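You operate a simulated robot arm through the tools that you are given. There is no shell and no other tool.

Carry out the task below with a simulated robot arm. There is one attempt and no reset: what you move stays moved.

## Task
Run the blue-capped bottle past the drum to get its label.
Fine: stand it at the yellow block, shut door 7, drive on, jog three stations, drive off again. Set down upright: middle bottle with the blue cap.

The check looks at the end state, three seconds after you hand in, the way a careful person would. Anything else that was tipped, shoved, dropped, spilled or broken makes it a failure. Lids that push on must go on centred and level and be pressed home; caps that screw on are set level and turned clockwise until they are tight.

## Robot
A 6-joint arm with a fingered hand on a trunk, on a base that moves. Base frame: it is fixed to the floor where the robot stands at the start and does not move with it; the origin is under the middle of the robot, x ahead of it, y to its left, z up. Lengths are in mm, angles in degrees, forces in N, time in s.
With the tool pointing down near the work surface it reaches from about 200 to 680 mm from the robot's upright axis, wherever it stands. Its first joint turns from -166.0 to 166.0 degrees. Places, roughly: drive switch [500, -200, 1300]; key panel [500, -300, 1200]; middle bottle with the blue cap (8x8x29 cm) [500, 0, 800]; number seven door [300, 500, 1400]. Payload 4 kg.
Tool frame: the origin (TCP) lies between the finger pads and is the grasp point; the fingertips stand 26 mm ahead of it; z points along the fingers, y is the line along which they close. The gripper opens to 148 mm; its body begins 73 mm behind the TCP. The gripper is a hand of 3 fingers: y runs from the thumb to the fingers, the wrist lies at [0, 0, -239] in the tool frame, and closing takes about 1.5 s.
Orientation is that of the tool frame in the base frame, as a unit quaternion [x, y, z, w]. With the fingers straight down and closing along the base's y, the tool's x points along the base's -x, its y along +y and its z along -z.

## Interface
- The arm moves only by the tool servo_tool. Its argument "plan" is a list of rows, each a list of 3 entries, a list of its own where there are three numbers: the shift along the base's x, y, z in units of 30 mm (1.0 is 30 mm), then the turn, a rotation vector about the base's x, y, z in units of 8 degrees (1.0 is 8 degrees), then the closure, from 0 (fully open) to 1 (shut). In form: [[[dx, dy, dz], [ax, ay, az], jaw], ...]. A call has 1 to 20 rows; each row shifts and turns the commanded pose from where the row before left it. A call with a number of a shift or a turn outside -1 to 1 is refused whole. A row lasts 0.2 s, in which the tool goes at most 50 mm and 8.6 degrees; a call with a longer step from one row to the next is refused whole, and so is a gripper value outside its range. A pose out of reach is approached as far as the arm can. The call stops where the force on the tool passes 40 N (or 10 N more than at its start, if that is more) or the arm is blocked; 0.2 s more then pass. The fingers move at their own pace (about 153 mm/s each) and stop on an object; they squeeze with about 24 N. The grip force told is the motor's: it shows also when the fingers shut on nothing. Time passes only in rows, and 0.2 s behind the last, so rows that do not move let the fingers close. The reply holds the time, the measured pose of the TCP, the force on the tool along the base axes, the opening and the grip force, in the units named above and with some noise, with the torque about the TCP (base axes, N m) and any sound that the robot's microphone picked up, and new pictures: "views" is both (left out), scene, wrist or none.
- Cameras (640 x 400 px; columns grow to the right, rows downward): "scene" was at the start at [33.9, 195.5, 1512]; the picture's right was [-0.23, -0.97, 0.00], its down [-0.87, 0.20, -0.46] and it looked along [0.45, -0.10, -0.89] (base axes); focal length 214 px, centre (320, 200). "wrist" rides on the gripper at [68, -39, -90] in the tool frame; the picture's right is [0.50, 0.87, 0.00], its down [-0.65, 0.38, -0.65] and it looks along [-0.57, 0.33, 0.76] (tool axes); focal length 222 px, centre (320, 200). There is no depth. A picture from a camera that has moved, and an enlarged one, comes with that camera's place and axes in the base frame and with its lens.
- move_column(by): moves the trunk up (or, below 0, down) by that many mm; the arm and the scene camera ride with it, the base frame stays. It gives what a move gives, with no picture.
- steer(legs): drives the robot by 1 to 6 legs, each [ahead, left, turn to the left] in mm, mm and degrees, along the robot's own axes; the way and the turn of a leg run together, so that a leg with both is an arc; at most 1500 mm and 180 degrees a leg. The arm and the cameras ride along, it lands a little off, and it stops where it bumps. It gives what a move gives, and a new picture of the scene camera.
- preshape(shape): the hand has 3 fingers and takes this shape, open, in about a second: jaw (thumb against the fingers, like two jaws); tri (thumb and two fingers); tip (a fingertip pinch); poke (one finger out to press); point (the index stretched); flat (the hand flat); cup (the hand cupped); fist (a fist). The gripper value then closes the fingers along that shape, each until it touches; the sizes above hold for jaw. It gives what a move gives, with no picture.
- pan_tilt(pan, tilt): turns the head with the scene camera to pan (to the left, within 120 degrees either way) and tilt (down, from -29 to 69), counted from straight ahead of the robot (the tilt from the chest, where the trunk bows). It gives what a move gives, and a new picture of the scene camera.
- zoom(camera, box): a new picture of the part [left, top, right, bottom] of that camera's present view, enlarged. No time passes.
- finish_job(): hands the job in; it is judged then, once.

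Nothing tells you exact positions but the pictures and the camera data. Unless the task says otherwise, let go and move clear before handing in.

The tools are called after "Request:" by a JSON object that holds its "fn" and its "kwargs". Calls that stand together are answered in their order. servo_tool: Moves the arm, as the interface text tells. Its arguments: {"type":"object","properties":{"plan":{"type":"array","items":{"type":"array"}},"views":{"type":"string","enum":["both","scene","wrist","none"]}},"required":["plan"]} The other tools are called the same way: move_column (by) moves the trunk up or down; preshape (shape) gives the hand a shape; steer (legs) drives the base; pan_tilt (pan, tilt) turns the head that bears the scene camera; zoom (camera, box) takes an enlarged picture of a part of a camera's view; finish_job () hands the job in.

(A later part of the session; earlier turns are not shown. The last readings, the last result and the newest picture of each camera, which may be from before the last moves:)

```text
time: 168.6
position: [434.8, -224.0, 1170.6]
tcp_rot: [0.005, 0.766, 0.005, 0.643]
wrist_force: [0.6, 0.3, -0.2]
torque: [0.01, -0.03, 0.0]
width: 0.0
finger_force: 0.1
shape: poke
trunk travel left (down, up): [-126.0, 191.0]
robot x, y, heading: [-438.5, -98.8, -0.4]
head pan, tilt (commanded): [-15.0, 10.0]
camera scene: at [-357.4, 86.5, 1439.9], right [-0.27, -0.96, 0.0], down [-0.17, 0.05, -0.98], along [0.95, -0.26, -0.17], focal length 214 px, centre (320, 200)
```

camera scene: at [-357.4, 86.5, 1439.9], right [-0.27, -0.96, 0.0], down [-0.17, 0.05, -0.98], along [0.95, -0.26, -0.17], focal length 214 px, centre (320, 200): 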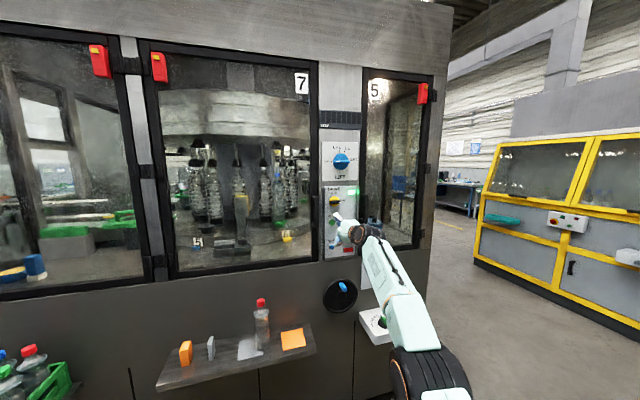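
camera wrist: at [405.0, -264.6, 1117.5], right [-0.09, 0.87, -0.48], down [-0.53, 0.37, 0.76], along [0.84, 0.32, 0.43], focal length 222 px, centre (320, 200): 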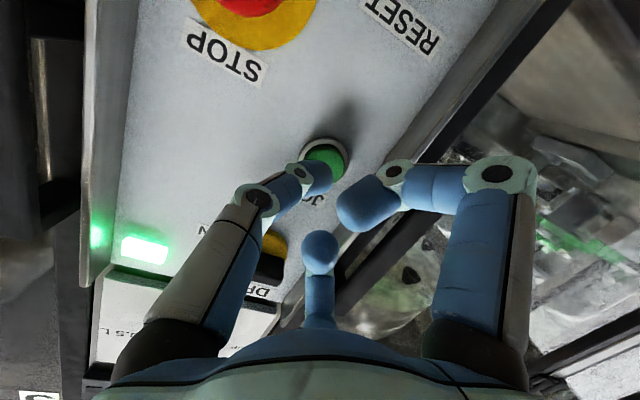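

Good view of both the turntable and panel. I'll drive 68 mm ahead, check alignment, then nudge onto the button.

Request:
{"fn": "steer", "kwargs": {"legs": [[68, 0, 0]]}}

Request:
{"fn": "servo_tool", "kwargs": {"plan": [[[0, 0, 0], [0, 0, 0], 0]], "views": "wrist"}}

Request:
{"fn": "zoom", "kwargs": {"camera": "scene", "box": [160, 120, 360, 260]}}

```text
time: 169.6
position: [501.2, -224.2, 1169.8]
tcp_rot: [0.006, 0.767, 0.004, 0.642]
wrist_force: [0.2, -0.1, -0.1]
torque: [-0.02, 0.01, 0.03]
width: 0.0
finger_force: 0.0
shape: poke
trunk travel left (down, up): [-126.0, 191.0]
robot x, y, heading: [-368.4, -102.5, -0.5]
head pan, tilt (commanded): [-15.0, 10.0]
camera scene: at [-290.4, 85.9, 1439.9], right [-0.27, -0.96, 0.0], down [-0.17, 0.05, -0.98], along [0.95, -0.26, -0.17], focal length 214 px, centre (320, 200)
```

scene: 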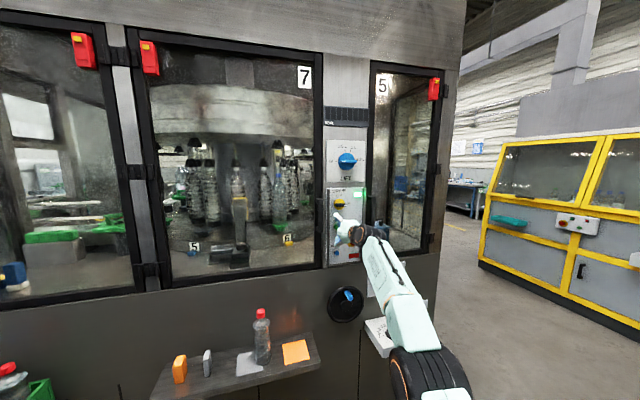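

```text
time: 170.0
position: [501.0, -223.8, 1170.3]
tcp_rot: [0.006, 0.766, 0.004, 0.643]
wrist_force: [-0.8, 0.8, 0.1]
torque: [0.02, -0.01, 0.01]
width: 0.0
finger_force: 0.0
shape: poke
trunk travel left (down, up): [-126.0, 191.0]
robot x, y, heading: [-366.4, -102.4, -0.6]
head pan, tilt (commanded): [-15.0, 10.0]
camera wrist: at [402.0, -262.9, 1117.6], right [-0.08, 0.87, -0.48], down [-0.53, 0.37, 0.76], along [0.84, 0.32, 0.43], focal length 222 px, centre (320, 200)
```

wrist: 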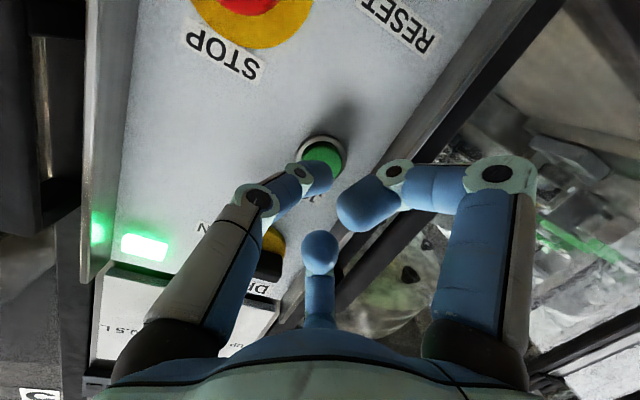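

```text
2.86 times, centred on (260, 190) of scene
camera zoom: at [-291.2, 85.9, 1439.9], right [-0.27, -0.96, 0.0], down [-0.17, 0.05, -0.98], along [0.95, -0.26, -0.17], focal length 613 px, centre (491, 229)
```

zoom: 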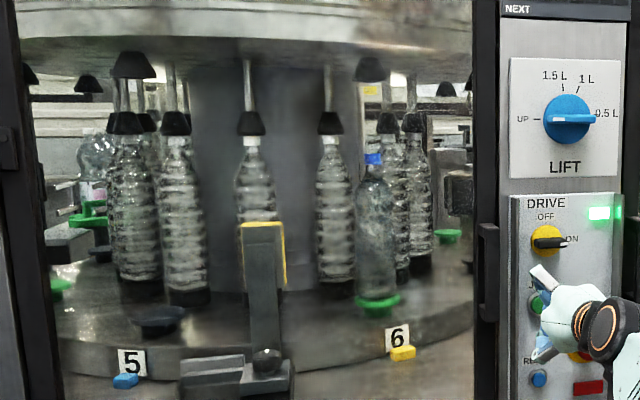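

Clear reference: the bottle is at the "6" position. Nudging forward onto the JOG button now.

Request:
{"fn": "steer", "kwargs": {"legs": [[15, 0, 0]]}}

Request:
{"fn": "steer", "kwargs": {"legs": [[4, 0, 0]]}}

Request:
{"fn": "zoom", "kwargs": {"camera": "scene", "box": [160, 120, 360, 260]}}

```text
time: 170.8
position: [516.9, -225.6, 1170.6]
tcp_rot: [0.005, 0.766, 0.005, 0.643]
wrist_force: [-2.7, 0.0, -0.3]
torque: [0.01, -0.03, -0.01]
width: 0.1
finger_force: 0.0
shape: poke
trunk travel left (down, up): [-126.0, 191.0]
robot x, y, heading: [-354.3, -97.7, -0.4]
head pan, tilt (commanded): [-15.0, 10.0]
heard: click
camera scene: at [-276.0, 85.7, 1439.9], right [-0.27, -0.96, 0.0], down [-0.17, 0.05, -0.98], along [0.95, -0.26, -0.17], focal length 214 px, centre (320, 200)
```

scene: 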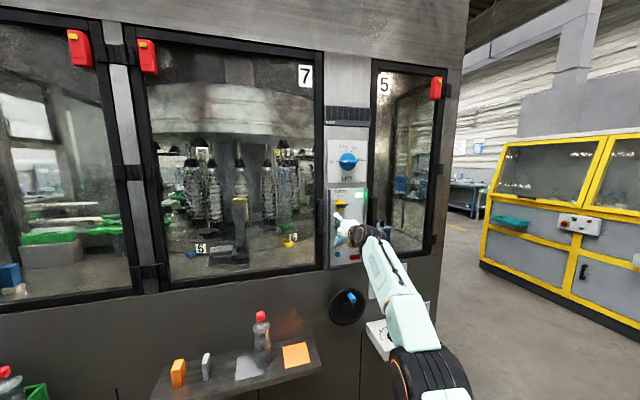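

```text
time: 171.5
position: [519.2, -225.5, 1171.4]
tcp_rot: [0.006, 0.765, 0.005, 0.644]
wrist_force: [-11.6, -1.6, -2.1]
torque: [0.02, 0.05, 0.0]
width: 0.0
finger_force: 0.1
shape: poke
trunk travel left (down, up): [-126.0, 191.0]
robot x, y, heading: [-350.5, -99.9, -0.4]
head pan, tilt (commanded): [-15.0, 10.0]
camera scene: at [-274.0, 85.4, 1440.1], right [-0.27, -0.96, 0.0], down [-0.17, 0.05, -0.98], along [0.95, -0.26, -0.17], focal length 214 px, centre (320, 200)
```

scene: 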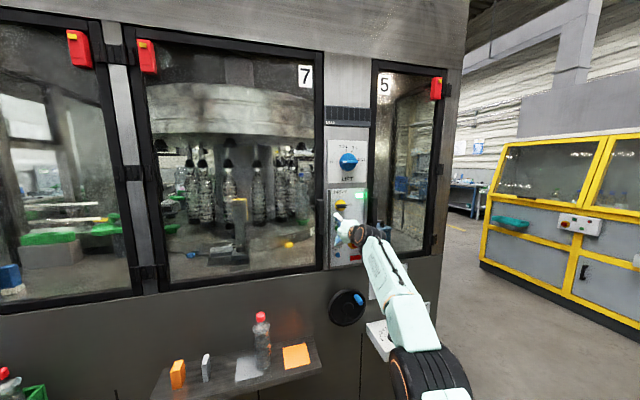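

```text
2.86 times, centred on (260, 190) of scene
camera zoom: at [-274.0, 85.4, 1440.1], right [-0.27, -0.96, 0.0], down [-0.17, 0.05, -0.98], along [0.95, -0.26, -0.17], focal length 613 px, centre (491, 229)
```

zoom: 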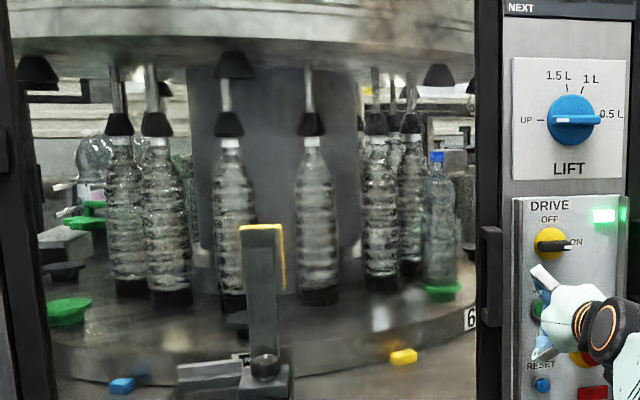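

"Click" heard and the turntable is turning (the bottle has moved about 14° from its spot). I'll release the button to learn whether it runs on to the next station or stops.

Request:
{"fn": "steer", "kwargs": {"legs": [[-14, 0, 0]]}}

Request:
{"fn": "zoom", "kwargs": {"camera": "scene", "box": [160, 120, 360, 260]}}

```text
time: 172.3
position: [505.3, -224.9, 1169.6]
tcp_rot: [0.006, 0.766, 0.005, 0.643]
wrist_force: [0.6, 0.4, 0.7]
torque: [-0.01, 0.0, 0.0]
width: 0.0
finger_force: 0.1
shape: poke
trunk travel left (down, up): [-126.0, 191.0]
robot x, y, heading: [-368.1, -98.6, -0.6]
head pan, tilt (commanded): [-15.0, 10.0]
camera scene: at [-287.0, 85.8, 1440.0], right [-0.27, -0.96, 0.0], down [-0.17, 0.05, -0.98], along [0.95, -0.26, -0.17], focal length 214 px, centre (320, 200)
```

scene: 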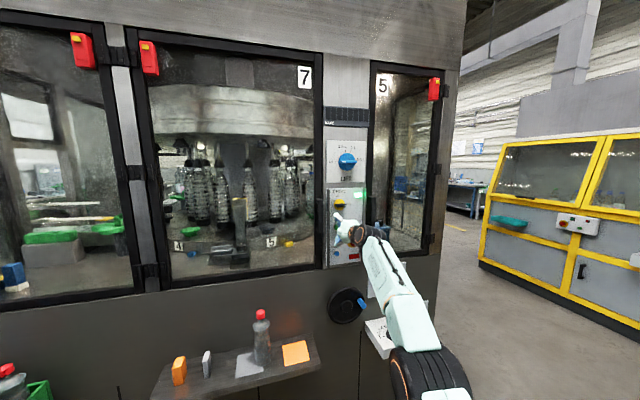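

```text
2.86 times, centred on (260, 190) of scene
camera zoom: at [-287.0, 85.8, 1440.0], right [-0.27, -0.96, 0.0], down [-0.17, 0.05, -0.98], along [0.95, -0.26, -0.17], focal length 613 px, centre (491, 229)
```

zoom: 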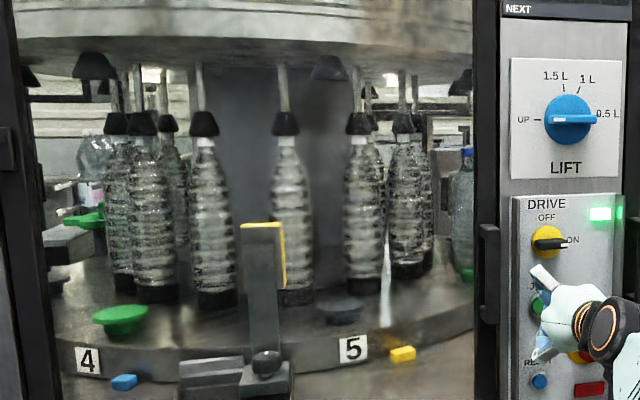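

It keeps indexing after release: plate "5" is approaching the yellow block. I'll wait and watch where it stops.

Request:
{"fn": "servo_tool", "kwargs": {"plan": [[[0, 0, 0], [0, 0, 0], 0], [[0, 0, 0], [0, 0, 0], 0], [[0, 0, 0], [0, 0, 0], 0], [[0, 0, 0], [0, 0, 0], 0], [[0, 0, 0], [0, 0, 0], 0]], "views": "none"}}

Request:
{"fn": "zoom", "kwargs": {"camera": "scene", "box": [160, 120, 360, 260]}}

```text
time: 173.5
position: [505.1, -224.7, 1170.5]
tcp_rot: [0.006, 0.766, 0.004, 0.642]
wrist_force: [0.5, -0.2, -0.8]
torque: [-0.01, 0.02, 0.0]
width: 0.0
finger_force: 0.1
shape: poke
trunk travel left (down, up): [-126.0, 191.0]
robot x, y, heading: [-362.0, -97.6, -0.7]
head pan, tilt (commanded): [-15.0, 10.0]
```

```text
2.86 times, centred on (260, 190) of scene
camera zoom: at [-286.2, 85.8, 1439.9], right [-0.27, -0.96, 0.0], down [-0.17, 0.05, -0.98], along [0.95, -0.26, -0.17], focal length 613 px, centre (491, 229)
```

zoom: 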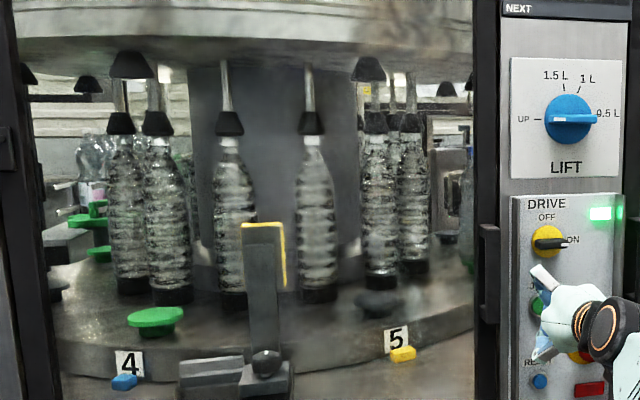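

Plate "5" is now at the yellow block and "4" at the blue block. I'll wait another second to confirm it stopped there.

Request:
{"fn": "servo_tool", "kwargs": {"plan": [[[0, 0, 0], [0, 0, 0], 0], [[0, 0, 0], [0, 0, 0], 0], [[0, 0, 0], [0, 0, 0], 0], [[0, 0, 0], [0, 0, 0], 0], [[0, 0, 0], [0, 0, 0], 0]], "views": "none"}}

Request:
{"fn": "zoom", "kwargs": {"camera": "scene", "box": [160, 120, 360, 260]}}

```text
time: 174.7
position: [505.6, -225.3, 1170.5]
tcp_rot: [0.006, 0.766, 0.004, 0.643]
wrist_force: [-0.7, 0.5, -0.4]
torque: [-0.01, -0.01, -0.03]
width: 0.0
finger_force: 0.0
shape: poke
trunk travel left (down, up): [-126.0, 191.0]
robot x, y, heading: [-366.6, -98.9, -0.6]
head pan, tilt (commanded): [-15.0, 10.0]
```

```text
2.86 times, centred on (260, 190) of scene
camera zoom: at [-286.2, 85.9, 1439.9], right [-0.27, -0.96, 0.0], down [-0.17, 0.05, -0.98], along [0.95, -0.26, -0.17], focal length 613 px, centre (491, 229)
```

zoom: 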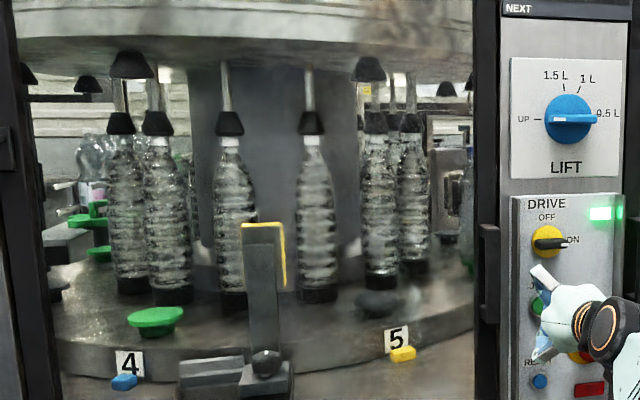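

One press equals one station (now "5" at the yellow block). Second press: nudge in until the click, then release.

Request:
{"fn": "steer", "kwargs": {"legs": [[14, 0, 0], [-14, 0, 0]]}}

Request:
{"fn": "servo_tool", "kwargs": {"plan": [[[0, 0, 0], [0, 0, 0], 0], [[0, 0, 0], [0, 0, 0], 0], [[0, 0, 0], [0, 0, 0], 0], [[0, 0, 0], [0, 0, 0], 0], [[0, 0, 0], [0, 0, 0], 0], [[0, 0, 0], [0, 0, 0], 0], [[0, 0, 0], [0, 0, 0], 0], [[0, 0, 0], [0, 0, 0], 0], [[0, 0, 0], [0, 0, 0], 0], [[0, 0, 0], [0, 0, 0], 0], [[0, 0, 0], [0, 0, 0], 0], [[0, 0, 0], [0, 0, 0], 0]], "views": "none"}}

Request:
{"fn": "zoom", "kwargs": {"camera": "scene", "box": [160, 120, 360, 260]}}

```text
time: 175.8
position: [505.6, -225.7, 1170.8]
tcp_rot: [0.007, 0.766, 0.003, 0.642]
wrist_force: [-0.1, 0.1, 0.4]
torque: [0.0, 0.01, 0.0]
width: 0.1
finger_force: 0.0
shape: poke
trunk travel left (down, up): [-126.0, 191.0]
robot x, y, heading: [-362.8, -100.2, -0.5]
head pan, tilt (commanded): [-15.0, 10.0]
heard: click
camera scene: at [-286.5, 85.8, 1440.0], right [-0.27, -0.96, 0.0], down [-0.17, 0.05, -0.98], along [0.95, -0.26, -0.17], focal length 214 px, centre (320, 200)
```

scene: 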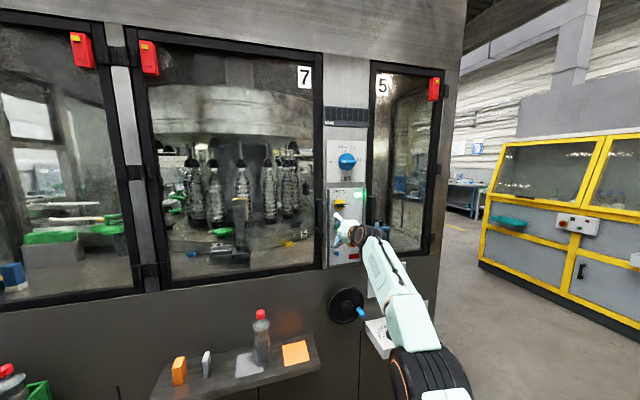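

```text
time: 178.4
position: [506.8, -226.6, 1170.1]
tcp_rot: [0.005, 0.766, 0.005, 0.643]
wrist_force: [0.4, -0.4, -0.2]
torque: [0.0, 0.0, 0.01]
width: 0.2
finger_force: 0.0
shape: poke
trunk travel left (down, up): [-126.0, 191.0]
robot x, y, heading: [-364.8, -97.7, -0.6]
head pan, tilt (commanded): [-15.0, 10.0]
```

```text
2.86 times, centred on (260, 190) of scene
camera zoom: at [-285.9, 85.8, 1439.9], right [-0.27, -0.96, 0.0], down [-0.17, 0.05, -0.98], along [0.95, -0.26, -0.17], focal length 613 px, centre (491, 229)
```

zoom: 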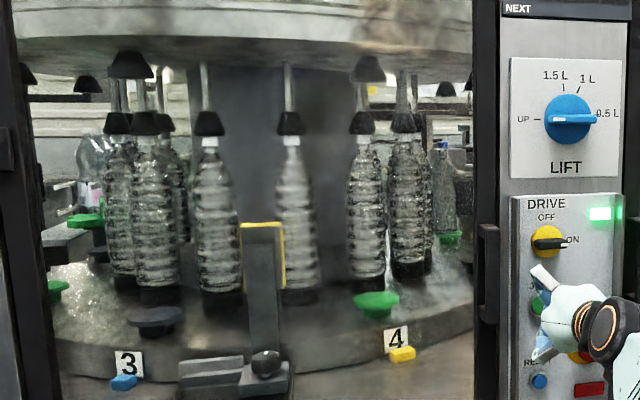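

"4" is now at the yellow block and the bottle is standing at the back right by the drum. I'll confirm it's at rest before the third press.

Request:
{"fn": "servo_tool", "kwargs": {"plan": [[[0, 0, 0], [0, 0, 0], 0], [[0, 0, 0], [0, 0, 0], 0], [[0, 0, 0], [0, 0, 0], 0], [[0, 0, 0], [0, 0, 0], 0]], "views": "none"}}

Request:
{"fn": "zoom", "kwargs": {"camera": "scene", "box": [270, 140, 330, 220]}}

Request:
{"fn": "zoom", "kwargs": {"camera": "scene", "box": [160, 120, 360, 260]}}

```text
time: 179.4
position: [507.2, -225.9, 1171.5]
tcp_rot: [0.005, 0.766, 0.005, 0.643]
wrist_force: [0.4, 0.1, -0.4]
torque: [0.01, 0.01, -0.01]
width: 0.0
finger_force: 0.1
shape: poke
trunk travel left (down, up): [-126.0, 191.0]
robot x, y, heading: [-364.9, -97.1, -0.4]
head pan, tilt (commanded): [-15.0, 10.0]
```

```text
5.00 times, centred on (300, 180) of scene
camera zoom: at [-285.9, 85.8, 1439.9], right [-0.27, -0.96, 0.0], down [-0.17, 0.05, -0.98], along [0.95, -0.26, -0.17], focal length 1072 px, centre (420, 300)
```

zoom: 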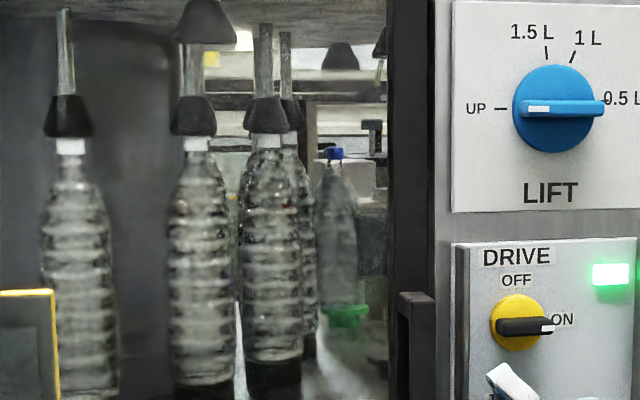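

```text
2.86 times, centred on (260, 190) of scene
camera zoom: at [-285.9, 85.8, 1439.9], right [-0.27, -0.96, 0.0], down [-0.17, 0.05, -0.98], along [0.95, -0.26, -0.17], focal length 613 px, centre (491, 229)
```

zoom: 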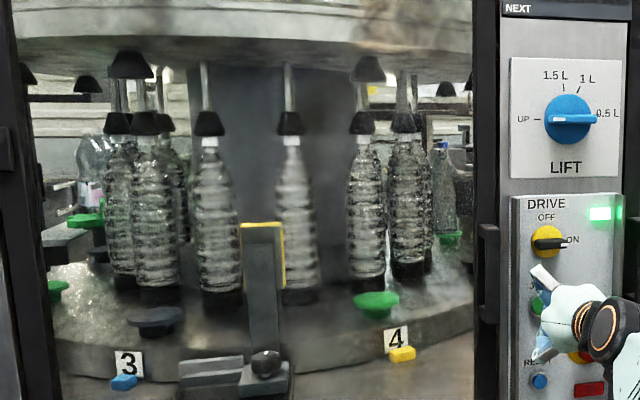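

Stationary, with the bottle upright on its green pad beside the drum. Third and last press.

Request:
{"fn": "steer", "kwargs": {"legs": [[13, 0, 0], [-15, 0, 0]]}}

Request:
{"fn": "servo_tool", "kwargs": {"plan": [[[0, 0, 0], [0, 0, 0], 0], [[0, 0, 0], [0, 0, 0], 0], [[0, 0, 0], [0, 0, 0], 0], [[0, 0, 0], [0, 0, 0], 0], [[0, 0, 0], [0, 0, 0], 0], [[0, 0, 0], [0, 0, 0], 0], [[0, 0, 0], [0, 0, 0], 0], [[0, 0, 0], [0, 0, 0], 0], [[0, 0, 0], [0, 0, 0], 0], [[0, 0, 0], [0, 0, 0], 0], [[0, 0, 0], [0, 0, 0], 0], [[0, 0, 0], [0, 0, 0], 0], [[0, 0, 0], [0, 0, 0], 0], [[0, 0, 0], [0, 0, 0], 0], [[0, 0, 0], [0, 0, 0], 0]], "views": "none"}}

Request:
{"fn": "zoom", "kwargs": {"camera": "scene", "box": [160, 120, 360, 260]}}

```text
time: 180.5
position: [504.3, -224.9, 1170.5]
tcp_rot: [0.006, 0.766, 0.004, 0.643]
wrist_force: [-0.4, -0.1, 0.2]
torque: [-0.01, 0.01, 0.02]
width: 0.0
finger_force: 0.0
shape: poke
trunk travel left (down, up): [-126.0, 191.0]
robot x, y, heading: [-367.5, -98.4, -0.4]
head pan, tilt (commanded): [-15.0, 10.0]
heard: click
camera scene: at [-288.3, 85.8, 1440.0], right [-0.27, -0.96, 0.0], down [-0.17, 0.05, -0.98], along [0.95, -0.26, -0.17], focal length 214 px, centre (320, 200)
```

scene: 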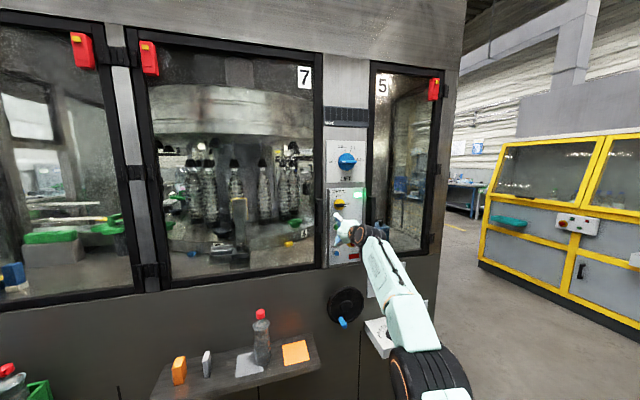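

```text
time: 183.7
position: [504.9, -225.7, 1170.1]
tcp_rot: [0.006, 0.766, 0.004, 0.643]
wrist_force: [0.6, -0.4, 0.1]
torque: [0.03, 0.01, 0.04]
width: 0.0
finger_force: 0.0
shape: poke
trunk travel left (down, up): [-126.0, 191.0]
robot x, y, heading: [-364.3, -97.0, -0.8]
head pan, tilt (commanded): [-15.0, 10.0]
```

```text
2.86 times, centred on (260, 190) of scene
camera zoom: at [-287.6, 85.8, 1439.9], right [-0.27, -0.96, 0.0], down [-0.17, 0.05, -0.98], along [0.95, -0.26, -0.17], focal length 613 px, centre (491, 229)
```

zoom: 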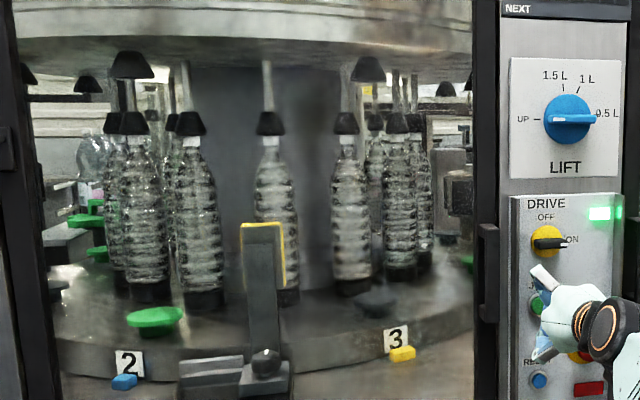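

Three stations done: "3" is at the yellow block. Now to turn DRIVE off: back off, re-form the jaw, raise the trunk 90 mm to the posture that worked for the twist.

Request:
{"fn": "steer", "kwargs": {"legs": [[-90, 0, 0]]}}

Request:
{"fn": "preshape", "kwargs": {"shape": "jaw"}}

Request:
{"fn": "move_column", "kwargs": {"by": 90}}

Request:
{"fn": "servo_tool", "kwargs": {"plan": [[[-0.4, -0.2, 0.1], [0, 0, 0], 0.6], [[-0.4, -0.2, 0.1], [0, 0, 0], 0.6], [[0, 0, 0], [0, 0, 0], 0.6]], "views": "none"}}

```text
time: 184.8
position: [411.9, -222.7, 1171.4]
tcp_rot: [0.005, 0.766, 0.005, 0.643]
wrist_force: [-0.2, 1.1, 0.1]
torque: [-0.03, 0.0, -0.03]
width: 0.0
finger_force: 0.1
shape: poke
trunk travel left (down, up): [-126.0, 191.0]
robot x, y, heading: [-455.4, -98.1, -0.3]
head pan, tilt (commanded): [-15.0, 10.0]
camera scene: at [-380.7, 86.7, 1440.0], right [-0.27, -0.96, 0.0], down [-0.17, 0.05, -0.98], along [0.95, -0.26, -0.17], focal length 214 px, centre (320, 200)
```

scene: 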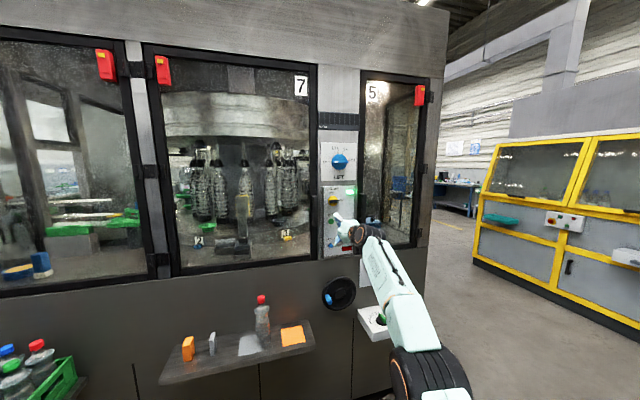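

```text
time: 185.8
position: [412.9, -223.0, 1171.3]
tcp_rot: [0.005, 0.766, 0.005, 0.643]
wrist_force: [-0.3, -0.2, -0.6]
torque: [-0.02, 0.02, 0.02]
width: 148.1
finger_force: 0.1
shape: jaw
trunk travel left (down, up): [-126.0, 191.0]
robot x, y, heading: [-460.1, -97.4, -0.5]
head pan, tilt (commanded): [-15.0, 10.0]
```

```text
time: 187.0
position: [412.8, -222.8, 1258.8]
tcp_rot: [0.005, 0.766, 0.005, 0.642]
wrist_force: [-0.5, -0.1, -0.6]
torque: [-0.02, 0.01, -0.02]
width: 147.7
finger_force: 0.0
shape: jaw
trunk travel left (down, up): [-216.0, 101.0]
robot x, y, heading: [-456.8, -97.9, -0.7]
head pan, tilt (commanded): [-15.0, 10.0]
```

```text
time: 187.8
position: [403.2, -237.9, 1271.4]
tcp_rot: [0.005, 0.766, 0.005, 0.643]
wrist_force: [-0.4, 0.2, -0.2]
torque: [0.01, 0.0, -0.01]
width: 59.6
finger_force: 0.1
shape: jaw
out of reach, approached as far as the arm can: row 1, 2
trunk travel left (down, up): [-216.0, 101.0]
robot x, y, heading: [-452.5, -101.0, -0.6]
head pan, tilt (commanded): [-15.0, 10.0]
```

Now roll the hand +88° in free air to match the horizontal bar.

Request:
{"fn": "servo_tool", "kwargs": {"plan": [[[0, 0, 0], [1, 0, 0], 0.6], [[0, 0, 0], [1, 0, 0], 0.6], [[0, 0, 0], [1, 0, 0], 0.6], [[0, 0, 0], [1, 0, 0], 0.6], [[0, 0, 0], [1, 0, 0], 0.6], [[0, 0, 0], [1, 0, 0], 0.6], [[0, 0, 0], [1, 0, 0], 0.6], [[0, 0, 0], [1, 0, 0], 0.6], [[0, 0, 0], [1, 0, 0], 0.6], [[0, 0, 0], [1, 0, 0], 0.6], [[0, 0, 0], [1, 0, 0], 0.6], [[0, 0, 0], [0, 0, 0], 0.6]]}}

Request:
{"fn": "zoom", "kwargs": {"camera": "wrist", "box": [200, 60, 440, 260]}}

```text
time: 190.4
position: [406.0, -239.1, 1274.3]
tcp_rot: [0.451, 0.546, 0.536, 0.459]
wrist_force: [0.2, 0.3, 0.6]
torque: [0.04, 0.0, 0.01]
width: 59.4
finger_force: 0.0
shape: jaw
out of reach, approached as far as the arm can: row 11
trunk travel left (down, up): [-216.0, 101.0]
robot x, y, heading: [-455.9, -98.4, -0.4]
head pan, tilt (commanded): [-15.0, 10.0]
camera scene: at [-391.4, 86.8, 1527.8], right [-0.27, -0.96, 0.0], down [-0.17, 0.05, -0.98], along [0.95, -0.26, -0.17], focal length 214 px, centre (320, 200)
camera wrist: at [307.9, -189.3, 1232.2], right [-0.09, 0.51, 0.86], down [-0.53, -0.75, 0.39], along [0.84, -0.42, 0.33], focal length 222 px, centre (320, 200)
```

scene: 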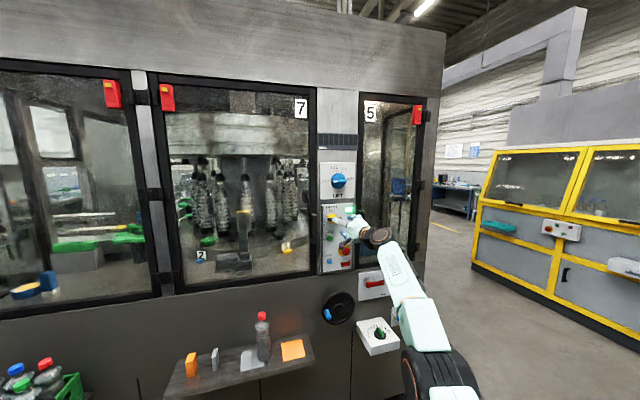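
wrist: 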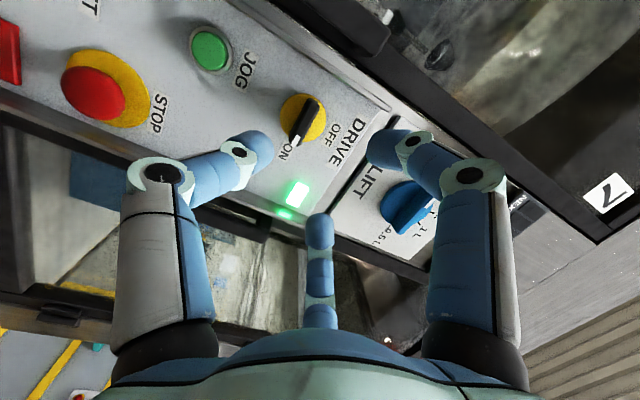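

```text
2.00 times, centred on (320, 160) of wrist
camera zoom: at [307.9, -189.3, 1232.2], right [-0.09, 0.51, 0.86], down [-0.53, -0.75, 0.39], along [0.84, -0.42, 0.33], focal length 444 px, centre (320, 280)
```

zoom: 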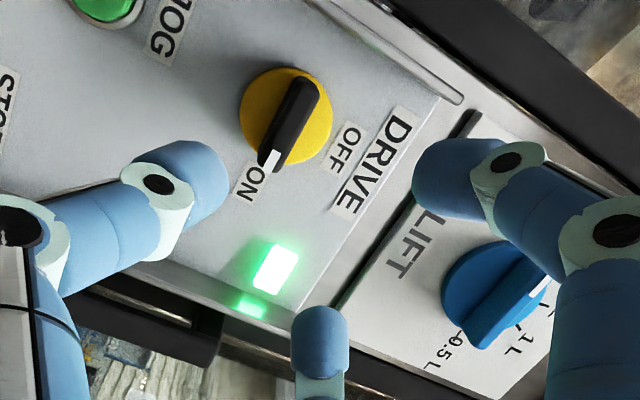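

The hand matches the bar's orientation again. I'll trim to y≈-235.5, z≈1266 and drive ahead to engage, checking on the way.

Request:
{"fn": "servo_tool", "kwargs": {"plan": [[[0, 0.12, -0.27], [0, 0, 0], 0.6], [[0, 0, 0], [0, 0, 0], 0.6]], "views": "none"}}

Request:
{"fn": "steer", "kwargs": {"legs": [[85, 0, 0]]}}

Request:
{"fn": "servo_tool", "kwargs": {"plan": [[[0, 0, 0], [0, 0, 0], 0.6]], "views": "wrist"}}

Request:
{"fn": "zoom", "kwargs": {"camera": "wrist", "box": [200, 60, 440, 260]}}

```text
time: 191.0
position: [410.6, -236.1, 1264.8]
tcp_rot: [0.45, 0.547, 0.536, 0.459]
wrist_force: [-0.4, 1.2, -0.2]
torque: [-0.01, -0.01, -0.01]
width: 59.7
finger_force: 0.0
shape: jaw
out of reach, approached as far as the arm can: row 1
trunk travel left (down, up): [-216.0, 101.0]
robot x, y, heading: [-453.8, -100.2, -0.4]
head pan, tilt (commanded): [-15.0, 10.0]
```

```text
time: 192.1
position: [496.6, -236.0, 1265.7]
tcp_rot: [0.451, 0.548, 0.535, 0.458]
wrist_force: [-0.2, -0.3, 0.3]
torque: [0.02, 0.01, 0.01]
width: 59.4
finger_force: 0.0
shape: jaw
trunk travel left (down, up): [-216.0, 101.0]
robot x, y, heading: [-370.1, -94.4, -0.5]
head pan, tilt (commanded): [-15.0, 10.0]
camera scene: at [-305.3, 86.2, 1527.8], right [-0.27, -0.96, 0.0], down [-0.17, 0.05, -0.98], along [0.95, -0.26, -0.17], focal length 214 px, centre (320, 200)
```

scene: 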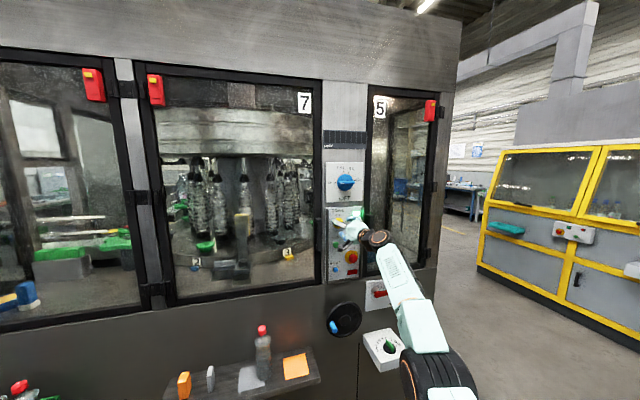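

```text
time: 192.5
position: [495.1, -235.9, 1265.6]
tcp_rot: [0.45, 0.548, 0.535, 0.459]
wrist_force: [0.4, -0.3, -0.3]
torque: [-0.01, -0.02, 0.02]
width: 59.3
finger_force: 0.0
shape: jaw
trunk travel left (down, up): [-216.0, 101.0]
robot x, y, heading: [-372.6, -96.9, -0.4]
head pan, tilt (commanded): [-15.0, 10.0]
camera wrist: at [396.0, -186.9, 1224.7], right [-0.09, 0.51, 0.86], down [-0.53, -0.75, 0.4], along [0.84, -0.42, 0.33], focal length 222 px, centre (320, 200)
```

wrist: 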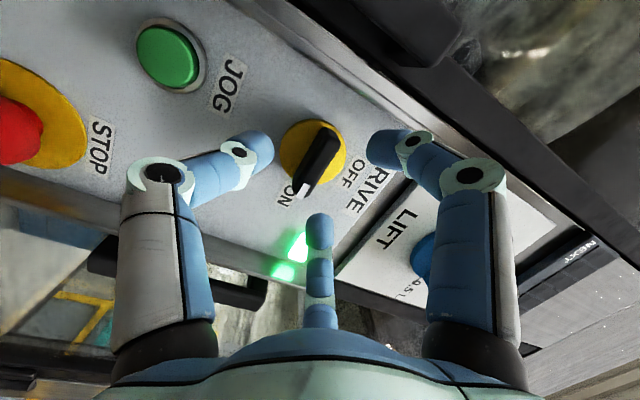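

```text
2.00 times, centred on (320, 160) of wrist
camera zoom: at [396.0, -186.9, 1224.7], right [-0.09, 0.51, 0.86], down [-0.53, -0.75, 0.4], along [0.84, -0.42, 0.33], focal length 444 px, centre (320, 280)
```

zoom: 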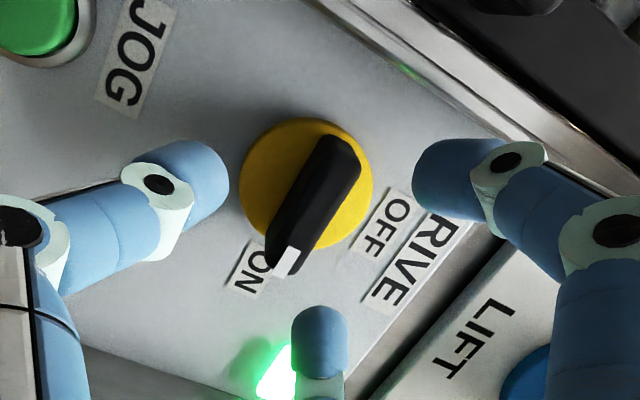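

Well centred on the bar. I'll advance the last 21 mm and close.

Request:
{"fn": "steer", "kwargs": {"legs": [[21, 0, 0]]}}

Request:
{"fn": "servo_tool", "kwargs": {"plan": [[[0, 0, 0], [0, 0, 0], 0.7], [[0, 0, 0], [0, 0, 0], 0.8], [[0, 0, 0], [0, 0, 0], 0.9], [[0, 0, 0], [0, 0, 0], 1.0], [[0, 0, 0], [0, 0, 0], 1.0], [[0, 0, 0], [0, 0, 0], 1.0]], "views": "wrist"}}

Request:
{"fn": "zoom", "kwargs": {"camera": "wrist", "box": [200, 60, 440, 260]}}

```text
time: 193.3
position: [516.6, -235.2, 1265.0]
tcp_rot: [0.451, 0.548, 0.536, 0.458]
wrist_force: [0.1, 0.2, 0.1]
torque: [0.0, -0.03, -0.02]
width: 59.4
finger_force: 0.0
shape: jaw
trunk travel left (down, up): [-216.0, 101.0]
robot x, y, heading: [-351.6, -102.4, -0.2]
head pan, tilt (commanded): [-15.0, 10.0]
camera scene: at [-284.3, 86.1, 1527.8], right [-0.27, -0.96, 0.0], down [-0.17, 0.05, -0.98], along [0.95, -0.26, -0.17], focal length 214 px, centre (320, 200)
```

scene: 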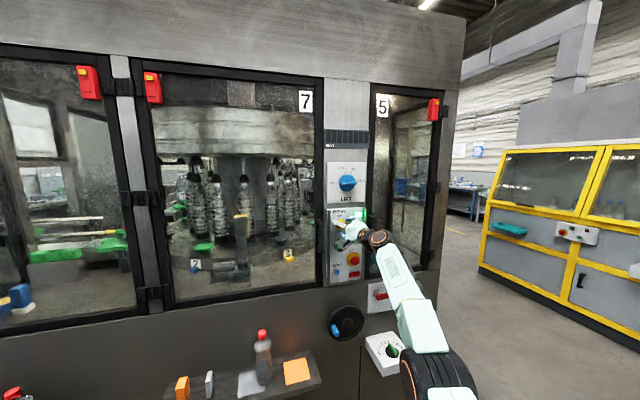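

```text
time: 194.7
position: [514.5, -237.7, 1266.6]
tcp_rot: [0.45, 0.547, 0.536, 0.459]
wrist_force: [-1.9, -7.8, 4.9]
torque: [0.02, -0.24, -0.48]
width: 18.8
finger_force: 24.2
shape: jaw
trunk travel left (down, up): [-216.0, 101.0]
robot x, y, heading: [-348.2, -96.9, -0.7]
head pan, tilt (commanded): [-15.0, 10.0]
camera wrist: at [416.1, -188.8, 1225.4], right [-0.09, 0.51, 0.86], down [-0.53, -0.75, 0.39], along [0.84, -0.42, 0.33], focal length 222 px, centre (320, 200)
```

wrist: 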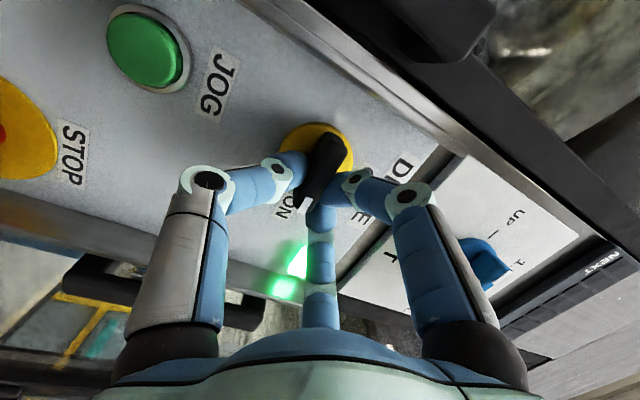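

```text
2.00 times, centred on (320, 160) of wrist
camera zoom: at [416.1, -188.8, 1225.4], right [-0.09, 0.51, 0.86], down [-0.53, -0.75, 0.39], along [0.84, -0.42, 0.33], focal length 444 px, centre (320, 280)
```

zoom: 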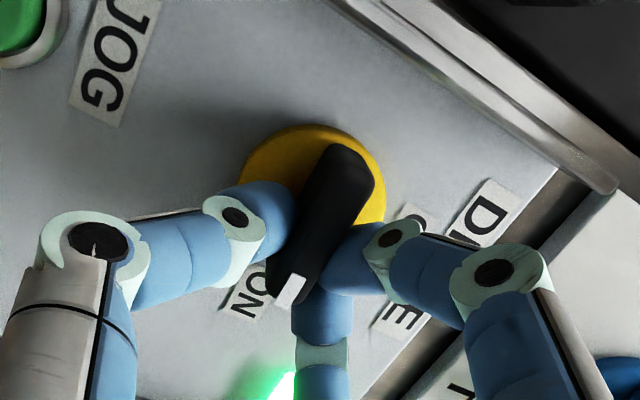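

Gripped. Rolling counter-clockwise toward OFF, first half.

Request:
{"fn": "servo_tool", "kwargs": {"plan": [[[0, 0.014, 0.0], [-1, 0, 0], 1.0], [[0, 0.014, 0.01], [-1, 0, 0], 1.0], [[0, 0.014, 0.014], [-1, 0, 0], 1.0], [[0, 0.014, 0.014], [-1, 0, 0], 1.0], [[0, 0.014, 0.014], [-1, 0, 0], 1.0], [[0, 0, 0], [0, 0, 0], 1.0]], "views": "wrist"}}

Request:
{"fn": "zoom", "kwargs": {"camera": "wrist", "box": [200, 60, 440, 260]}}

```text
time: 196.1
position: [513.7, -234.0, 1263.5]
tcp_rot: [0.266, 0.699, 0.315, 0.584]
wrist_force: [7.8, 0.3, 5.8]
torque: [0.11, -0.06, 0.04]
width: 14.6
finger_force: 23.9
shape: jaw
out of reach, approached as far as the arm can: row 4
trunk travel left (down, up): [-216.0, 101.0]
robot x, y, heading: [-351.0, -98.1, -0.4]
head pan, tilt (commanded): [-15.0, 10.0]
camera wrist: at [414.4, -222.2, 1200.0], right [-0.09, 0.94, 0.33], down [-0.53, -0.32, 0.79], along [0.85, -0.1, 0.52], focal length 222 px, centre (320, 200)
```

wrist: 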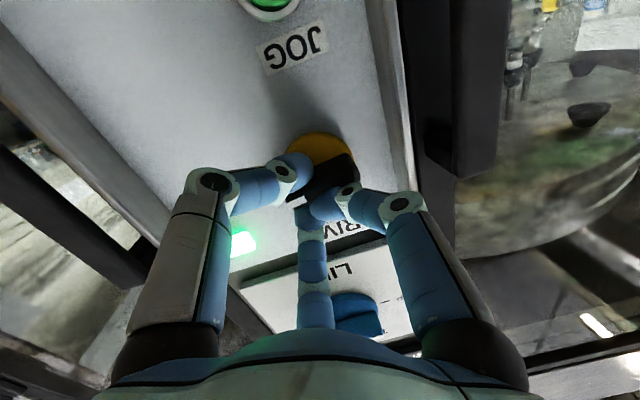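

```text
2.00 times, centred on (320, 160) of wrist
camera zoom: at [414.4, -222.2, 1200.0], right [-0.09, 0.94, 0.33], down [-0.53, -0.32, 0.79], along [0.85, -0.1, 0.52], focal length 444 px, centre (320, 280)
```

zoom: 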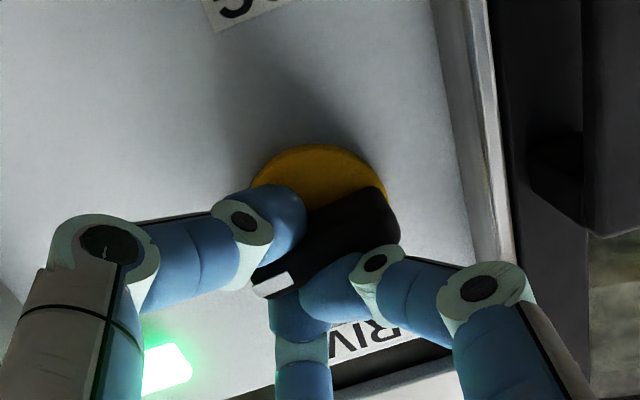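

The fingers slipped: the bar is still near ON while the hand rolled about 40°. With the hand at this roll the bar actually lies along one finger's axis, which is a better clamp (thumb and one finger straddling the marked end). I'll open, re-centre, and re-grip.

Request:
{"fn": "servo_tool", "kwargs": {"plan": [[[0, 0, 0], [0, 0, 0], 0.75], [[0, 0, 0], [0, 0, 0], 0.58], [[0, 0, 0.07], [0.3, 0, 0], 0.58], [[0, 0, 0], [0, 0, 0], 0.58]], "views": "wrist"}}

Request:
{"fn": "zoom", "kwargs": {"camera": "wrist", "box": [200, 60, 440, 260]}}

Request:
{"fn": "zoom", "kwargs": {"camera": "scene", "box": [310, 180, 390, 240]}}

```text
time: 197.1
position: [513.4, -236.0, 1265.5]
tcp_rot: [0.279, 0.692, 0.33, 0.579]
wrist_force: [0.4, 0.2, -0.1]
torque: [0.0, 0.03, 0.01]
width: 61.6
finger_force: 0.1
shape: jaw
trunk travel left (down, up): [-216.0, 101.0]
robot x, y, heading: [-350.2, -96.5, -0.4]
head pan, tilt (commanded): [-15.0, 10.0]
camera wrist: at [413.6, -221.0, 1203.5], right [-0.08, 0.93, 0.37], down [-0.53, -0.35, 0.77], along [0.84, -0.13, 0.52], focal length 222 px, centre (320, 200)
```

wrist: 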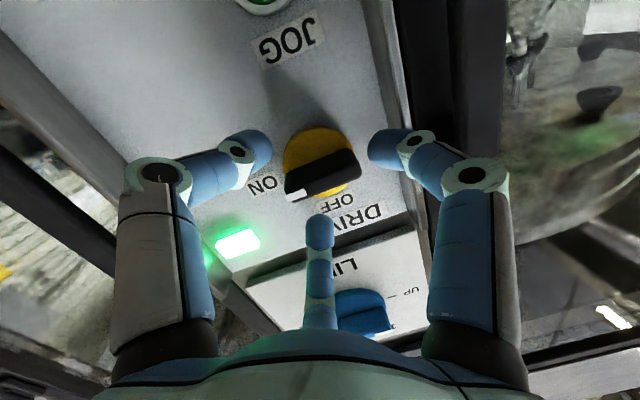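

```text
2.00 times, centred on (320, 160) of wrist
camera zoom: at [413.6, -221.0, 1203.5], right [-0.08, 0.93, 0.37], down [-0.53, -0.35, 0.77], along [0.84, -0.13, 0.52], focal length 444 px, centre (320, 280)
```

zoom: 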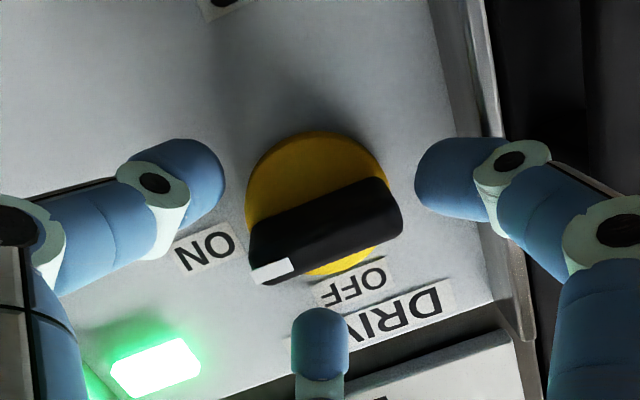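

```text
6.67 times, centred on (350, 210) of scene
camera zoom: at [-285.3, 86.2, 1527.8], right [-0.27, -0.96, 0.0], down [-0.17, 0.05, -0.98], along [0.95, -0.26, -0.17], focal length 1430 px, centre (120, 133)
```

zoom: 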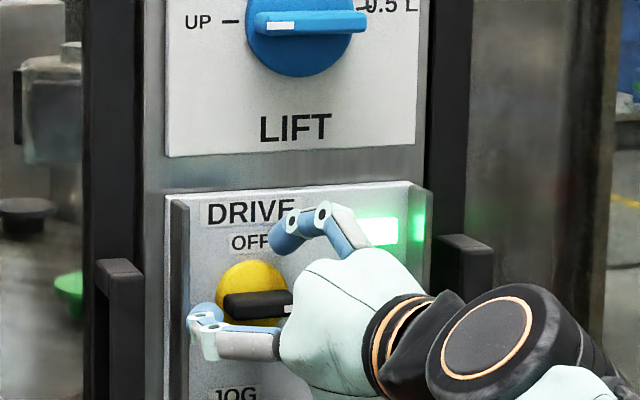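

The switch is still at ON. The hand is centred on it; I'll add 8° of roll so the bar lies exactly along one finger, then close and turn counter-clockwise.

Request:
{"fn": "servo_tool", "kwargs": {"plan": [[[0.05, 0.03, -0.02], [1, 0, 0], 0.58], [[0, 0, 0], [0, 0, 0], 0.7], [[0, 0, 0], [0, 0, 0], 0.8], [[0, 0, 0], [0, 0, 0], 0.9], [[0, 0, 0], [0, 0, 0], 1.0], [[0, 0, 0], [0, 0, 0], 1.0], [[0, 0, 0], [0, 0, 0], 1.0]], "views": "wrist"}}

Request:
{"fn": "zoom", "kwargs": {"camera": "wrist", "box": [200, 60, 440, 260]}}

```text
time: 198.7
position: [513.8, -233.2, 1268.0]
tcp_rot: [0.317, 0.667, 0.377, 0.559]
wrist_force: [-1.5, 6.8, 2.2]
torque: [0.07, -0.47, -0.14]
width: 21.3
finger_force: 23.9
shape: jaw
trunk travel left (down, up): [-216.0, 101.0]
robot x, y, heading: [-350.8, -99.4, -0.4]
head pan, tilt (commanded): [-15.0, 10.0]
camera wrist: at [414.4, -210.1, 1206.8], right [-0.09, 0.87, 0.49], down [-0.53, -0.46, 0.71], along [0.84, -0.2, 0.5], focal length 222 px, centre (320, 200)
```

wrist: 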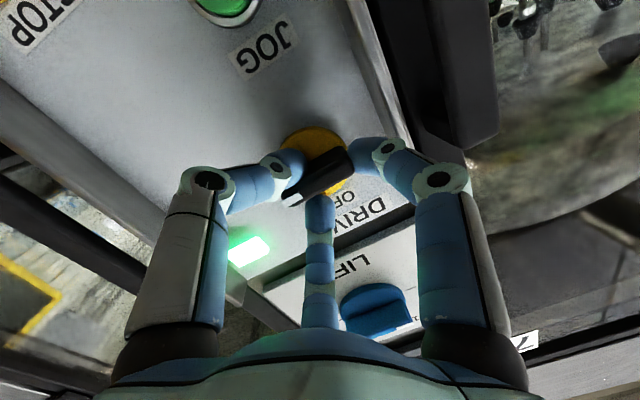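

```text
2.00 times, centred on (320, 160) of wrist
camera zoom: at [414.4, -210.1, 1206.8], right [-0.09, 0.87, 0.49], down [-0.53, -0.46, 0.71], along [0.84, -0.2, 0.5], focal length 444 px, centre (320, 280)
```

zoom: 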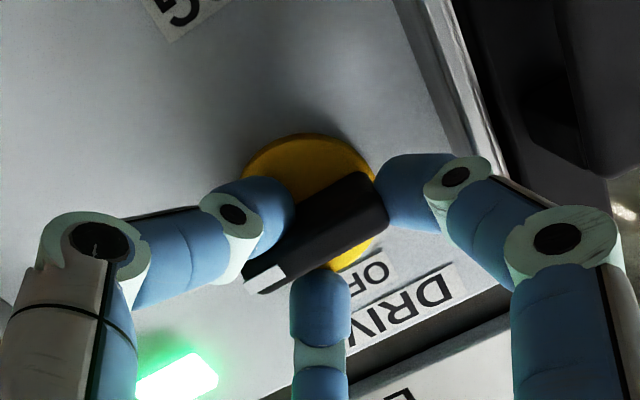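

Good clamp: one finger at the far end, thumb and another finger straddling the marked half. Rolling counter-clockwise in steps.

Request:
{"fn": "servo_tool", "kwargs": {"plan": [[[0, 0.018, 0.005], [-1, 0, 0], 1.0], [[0, 0.018, 0.005], [-1, 0, 0], 1.0], [[0, 0.018, 0.005], [-1, 0, 0], 1.0], [[0, 0.018, 0.005], [-1, 0, 0], 1.0], [[0, 0, 0], [0, 0, 0], 1.0]], "views": "wrist"}}

Request:
{"fn": "zoom", "kwargs": {"camera": "wrist", "box": [200, 60, 440, 260]}}

```text
time: 199.9
position: [513.8, -231.7, 1266.3]
tcp_rot: [0.152, 0.745, 0.178, 0.625]
wrist_force: [1.8, 12.1, 0.6]
torque: [0.08, -0.58, 0.25]
width: 21.4
finger_force: 23.9
shape: jaw
trunk travel left (down, up): [-216.0, 101.0]
robot x, y, heading: [-353.2, -102.6, -0.2]
head pan, tilt (commanded): [-15.0, 10.0]
camera wrist: at [414.0, -243.0, 1202.4], right [-0.08, 1.0, -0.04], down [-0.53, -0.01, 0.85], along [0.84, 0.09, 0.53], focal length 222 px, centre (320, 200)
```

wrist: 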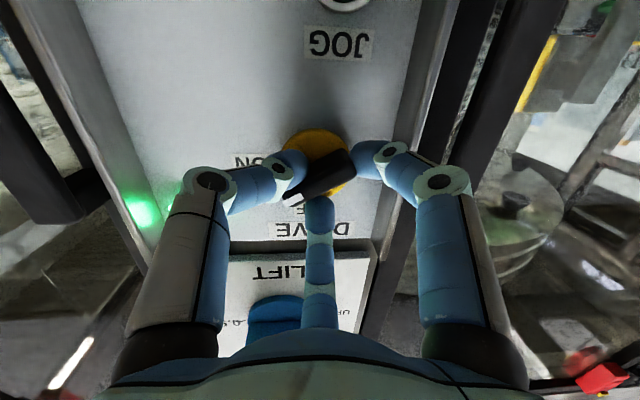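

```text
2.00 times, centred on (320, 160) of wrist
camera zoom: at [414.0, -243.0, 1202.4], right [-0.08, 1.0, -0.04], down [-0.53, -0.01, 0.85], along [0.84, 0.09, 0.53], focal length 444 px, centre (320, 280)
```

zoom: 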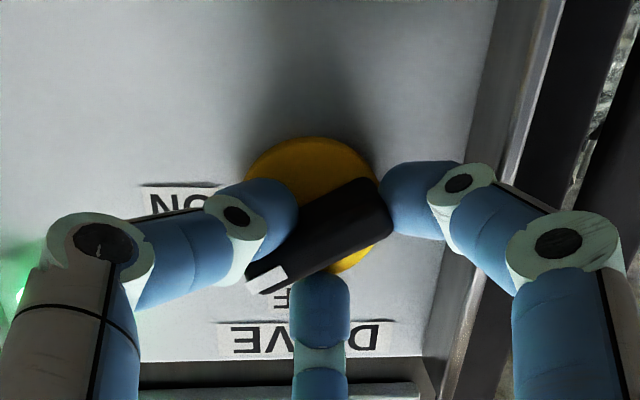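

It's turning now. Continuing counter-clockwise, easing the hand 2 mm left to relieve the side force.

Request:
{"fn": "servo_tool", "kwargs": {"plan": [[[0, 0.07, 0.005], [-0.8, 0, 0], 1.0], [[0, 0.03, 0.005], [-1, 0, 0], 1.0], [[0, 0.018, 0.005], [-1, 0, 0], 1.0], [[0, 0.018, 0.005], [-1, 0, 0], 1.0], [[0, 0, 0], [0, 0, 0], 1.0]], "views": "wrist"}}

Request:
{"fn": "zoom", "kwargs": {"camera": "wrist", "box": [200, 60, 440, 260]}}

```text
time: 201.1
position: [514.4, -227.8, 1266.0]
tcp_rot: [-0.017, 0.767, -0.024, 0.641]
wrist_force: [-3.8, 5.4, -4.4]
torque: [0.0, -0.2, 0.35]
width: 22.0
finger_force: 24.4
shape: jaw
trunk travel left (down, up): [-216.0, 101.0]
robot x, y, heading: [-349.9, -102.8, -0.3]
head pan, tilt (commanded): [-15.0, 10.0]
camera wrist: at [415.2, -270.6, 1217.3], right [-0.08, 0.84, -0.54], down [-0.53, 0.42, 0.74], along [0.84, 0.35, 0.41], focal length 222 px, centre (320, 200)
```

wrist: 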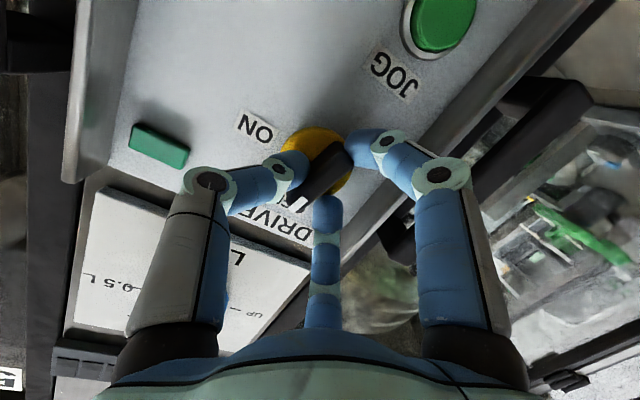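

```text
2.00 times, centred on (320, 160) of wrist
camera zoom: at [415.2, -270.6, 1217.3], right [-0.08, 0.84, -0.54], down [-0.53, 0.42, 0.74], along [0.84, 0.35, 0.41], focal length 444 px, centre (320, 280)
```

zoom: 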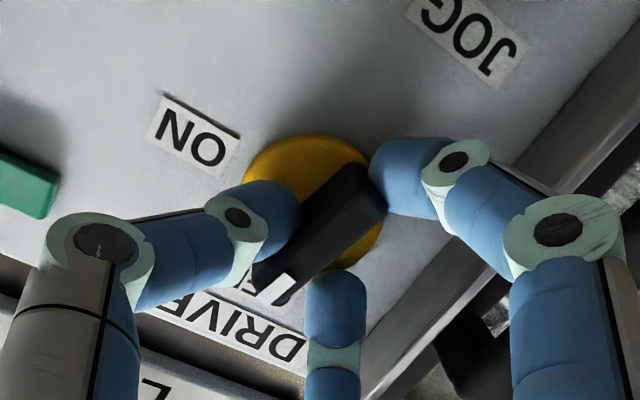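

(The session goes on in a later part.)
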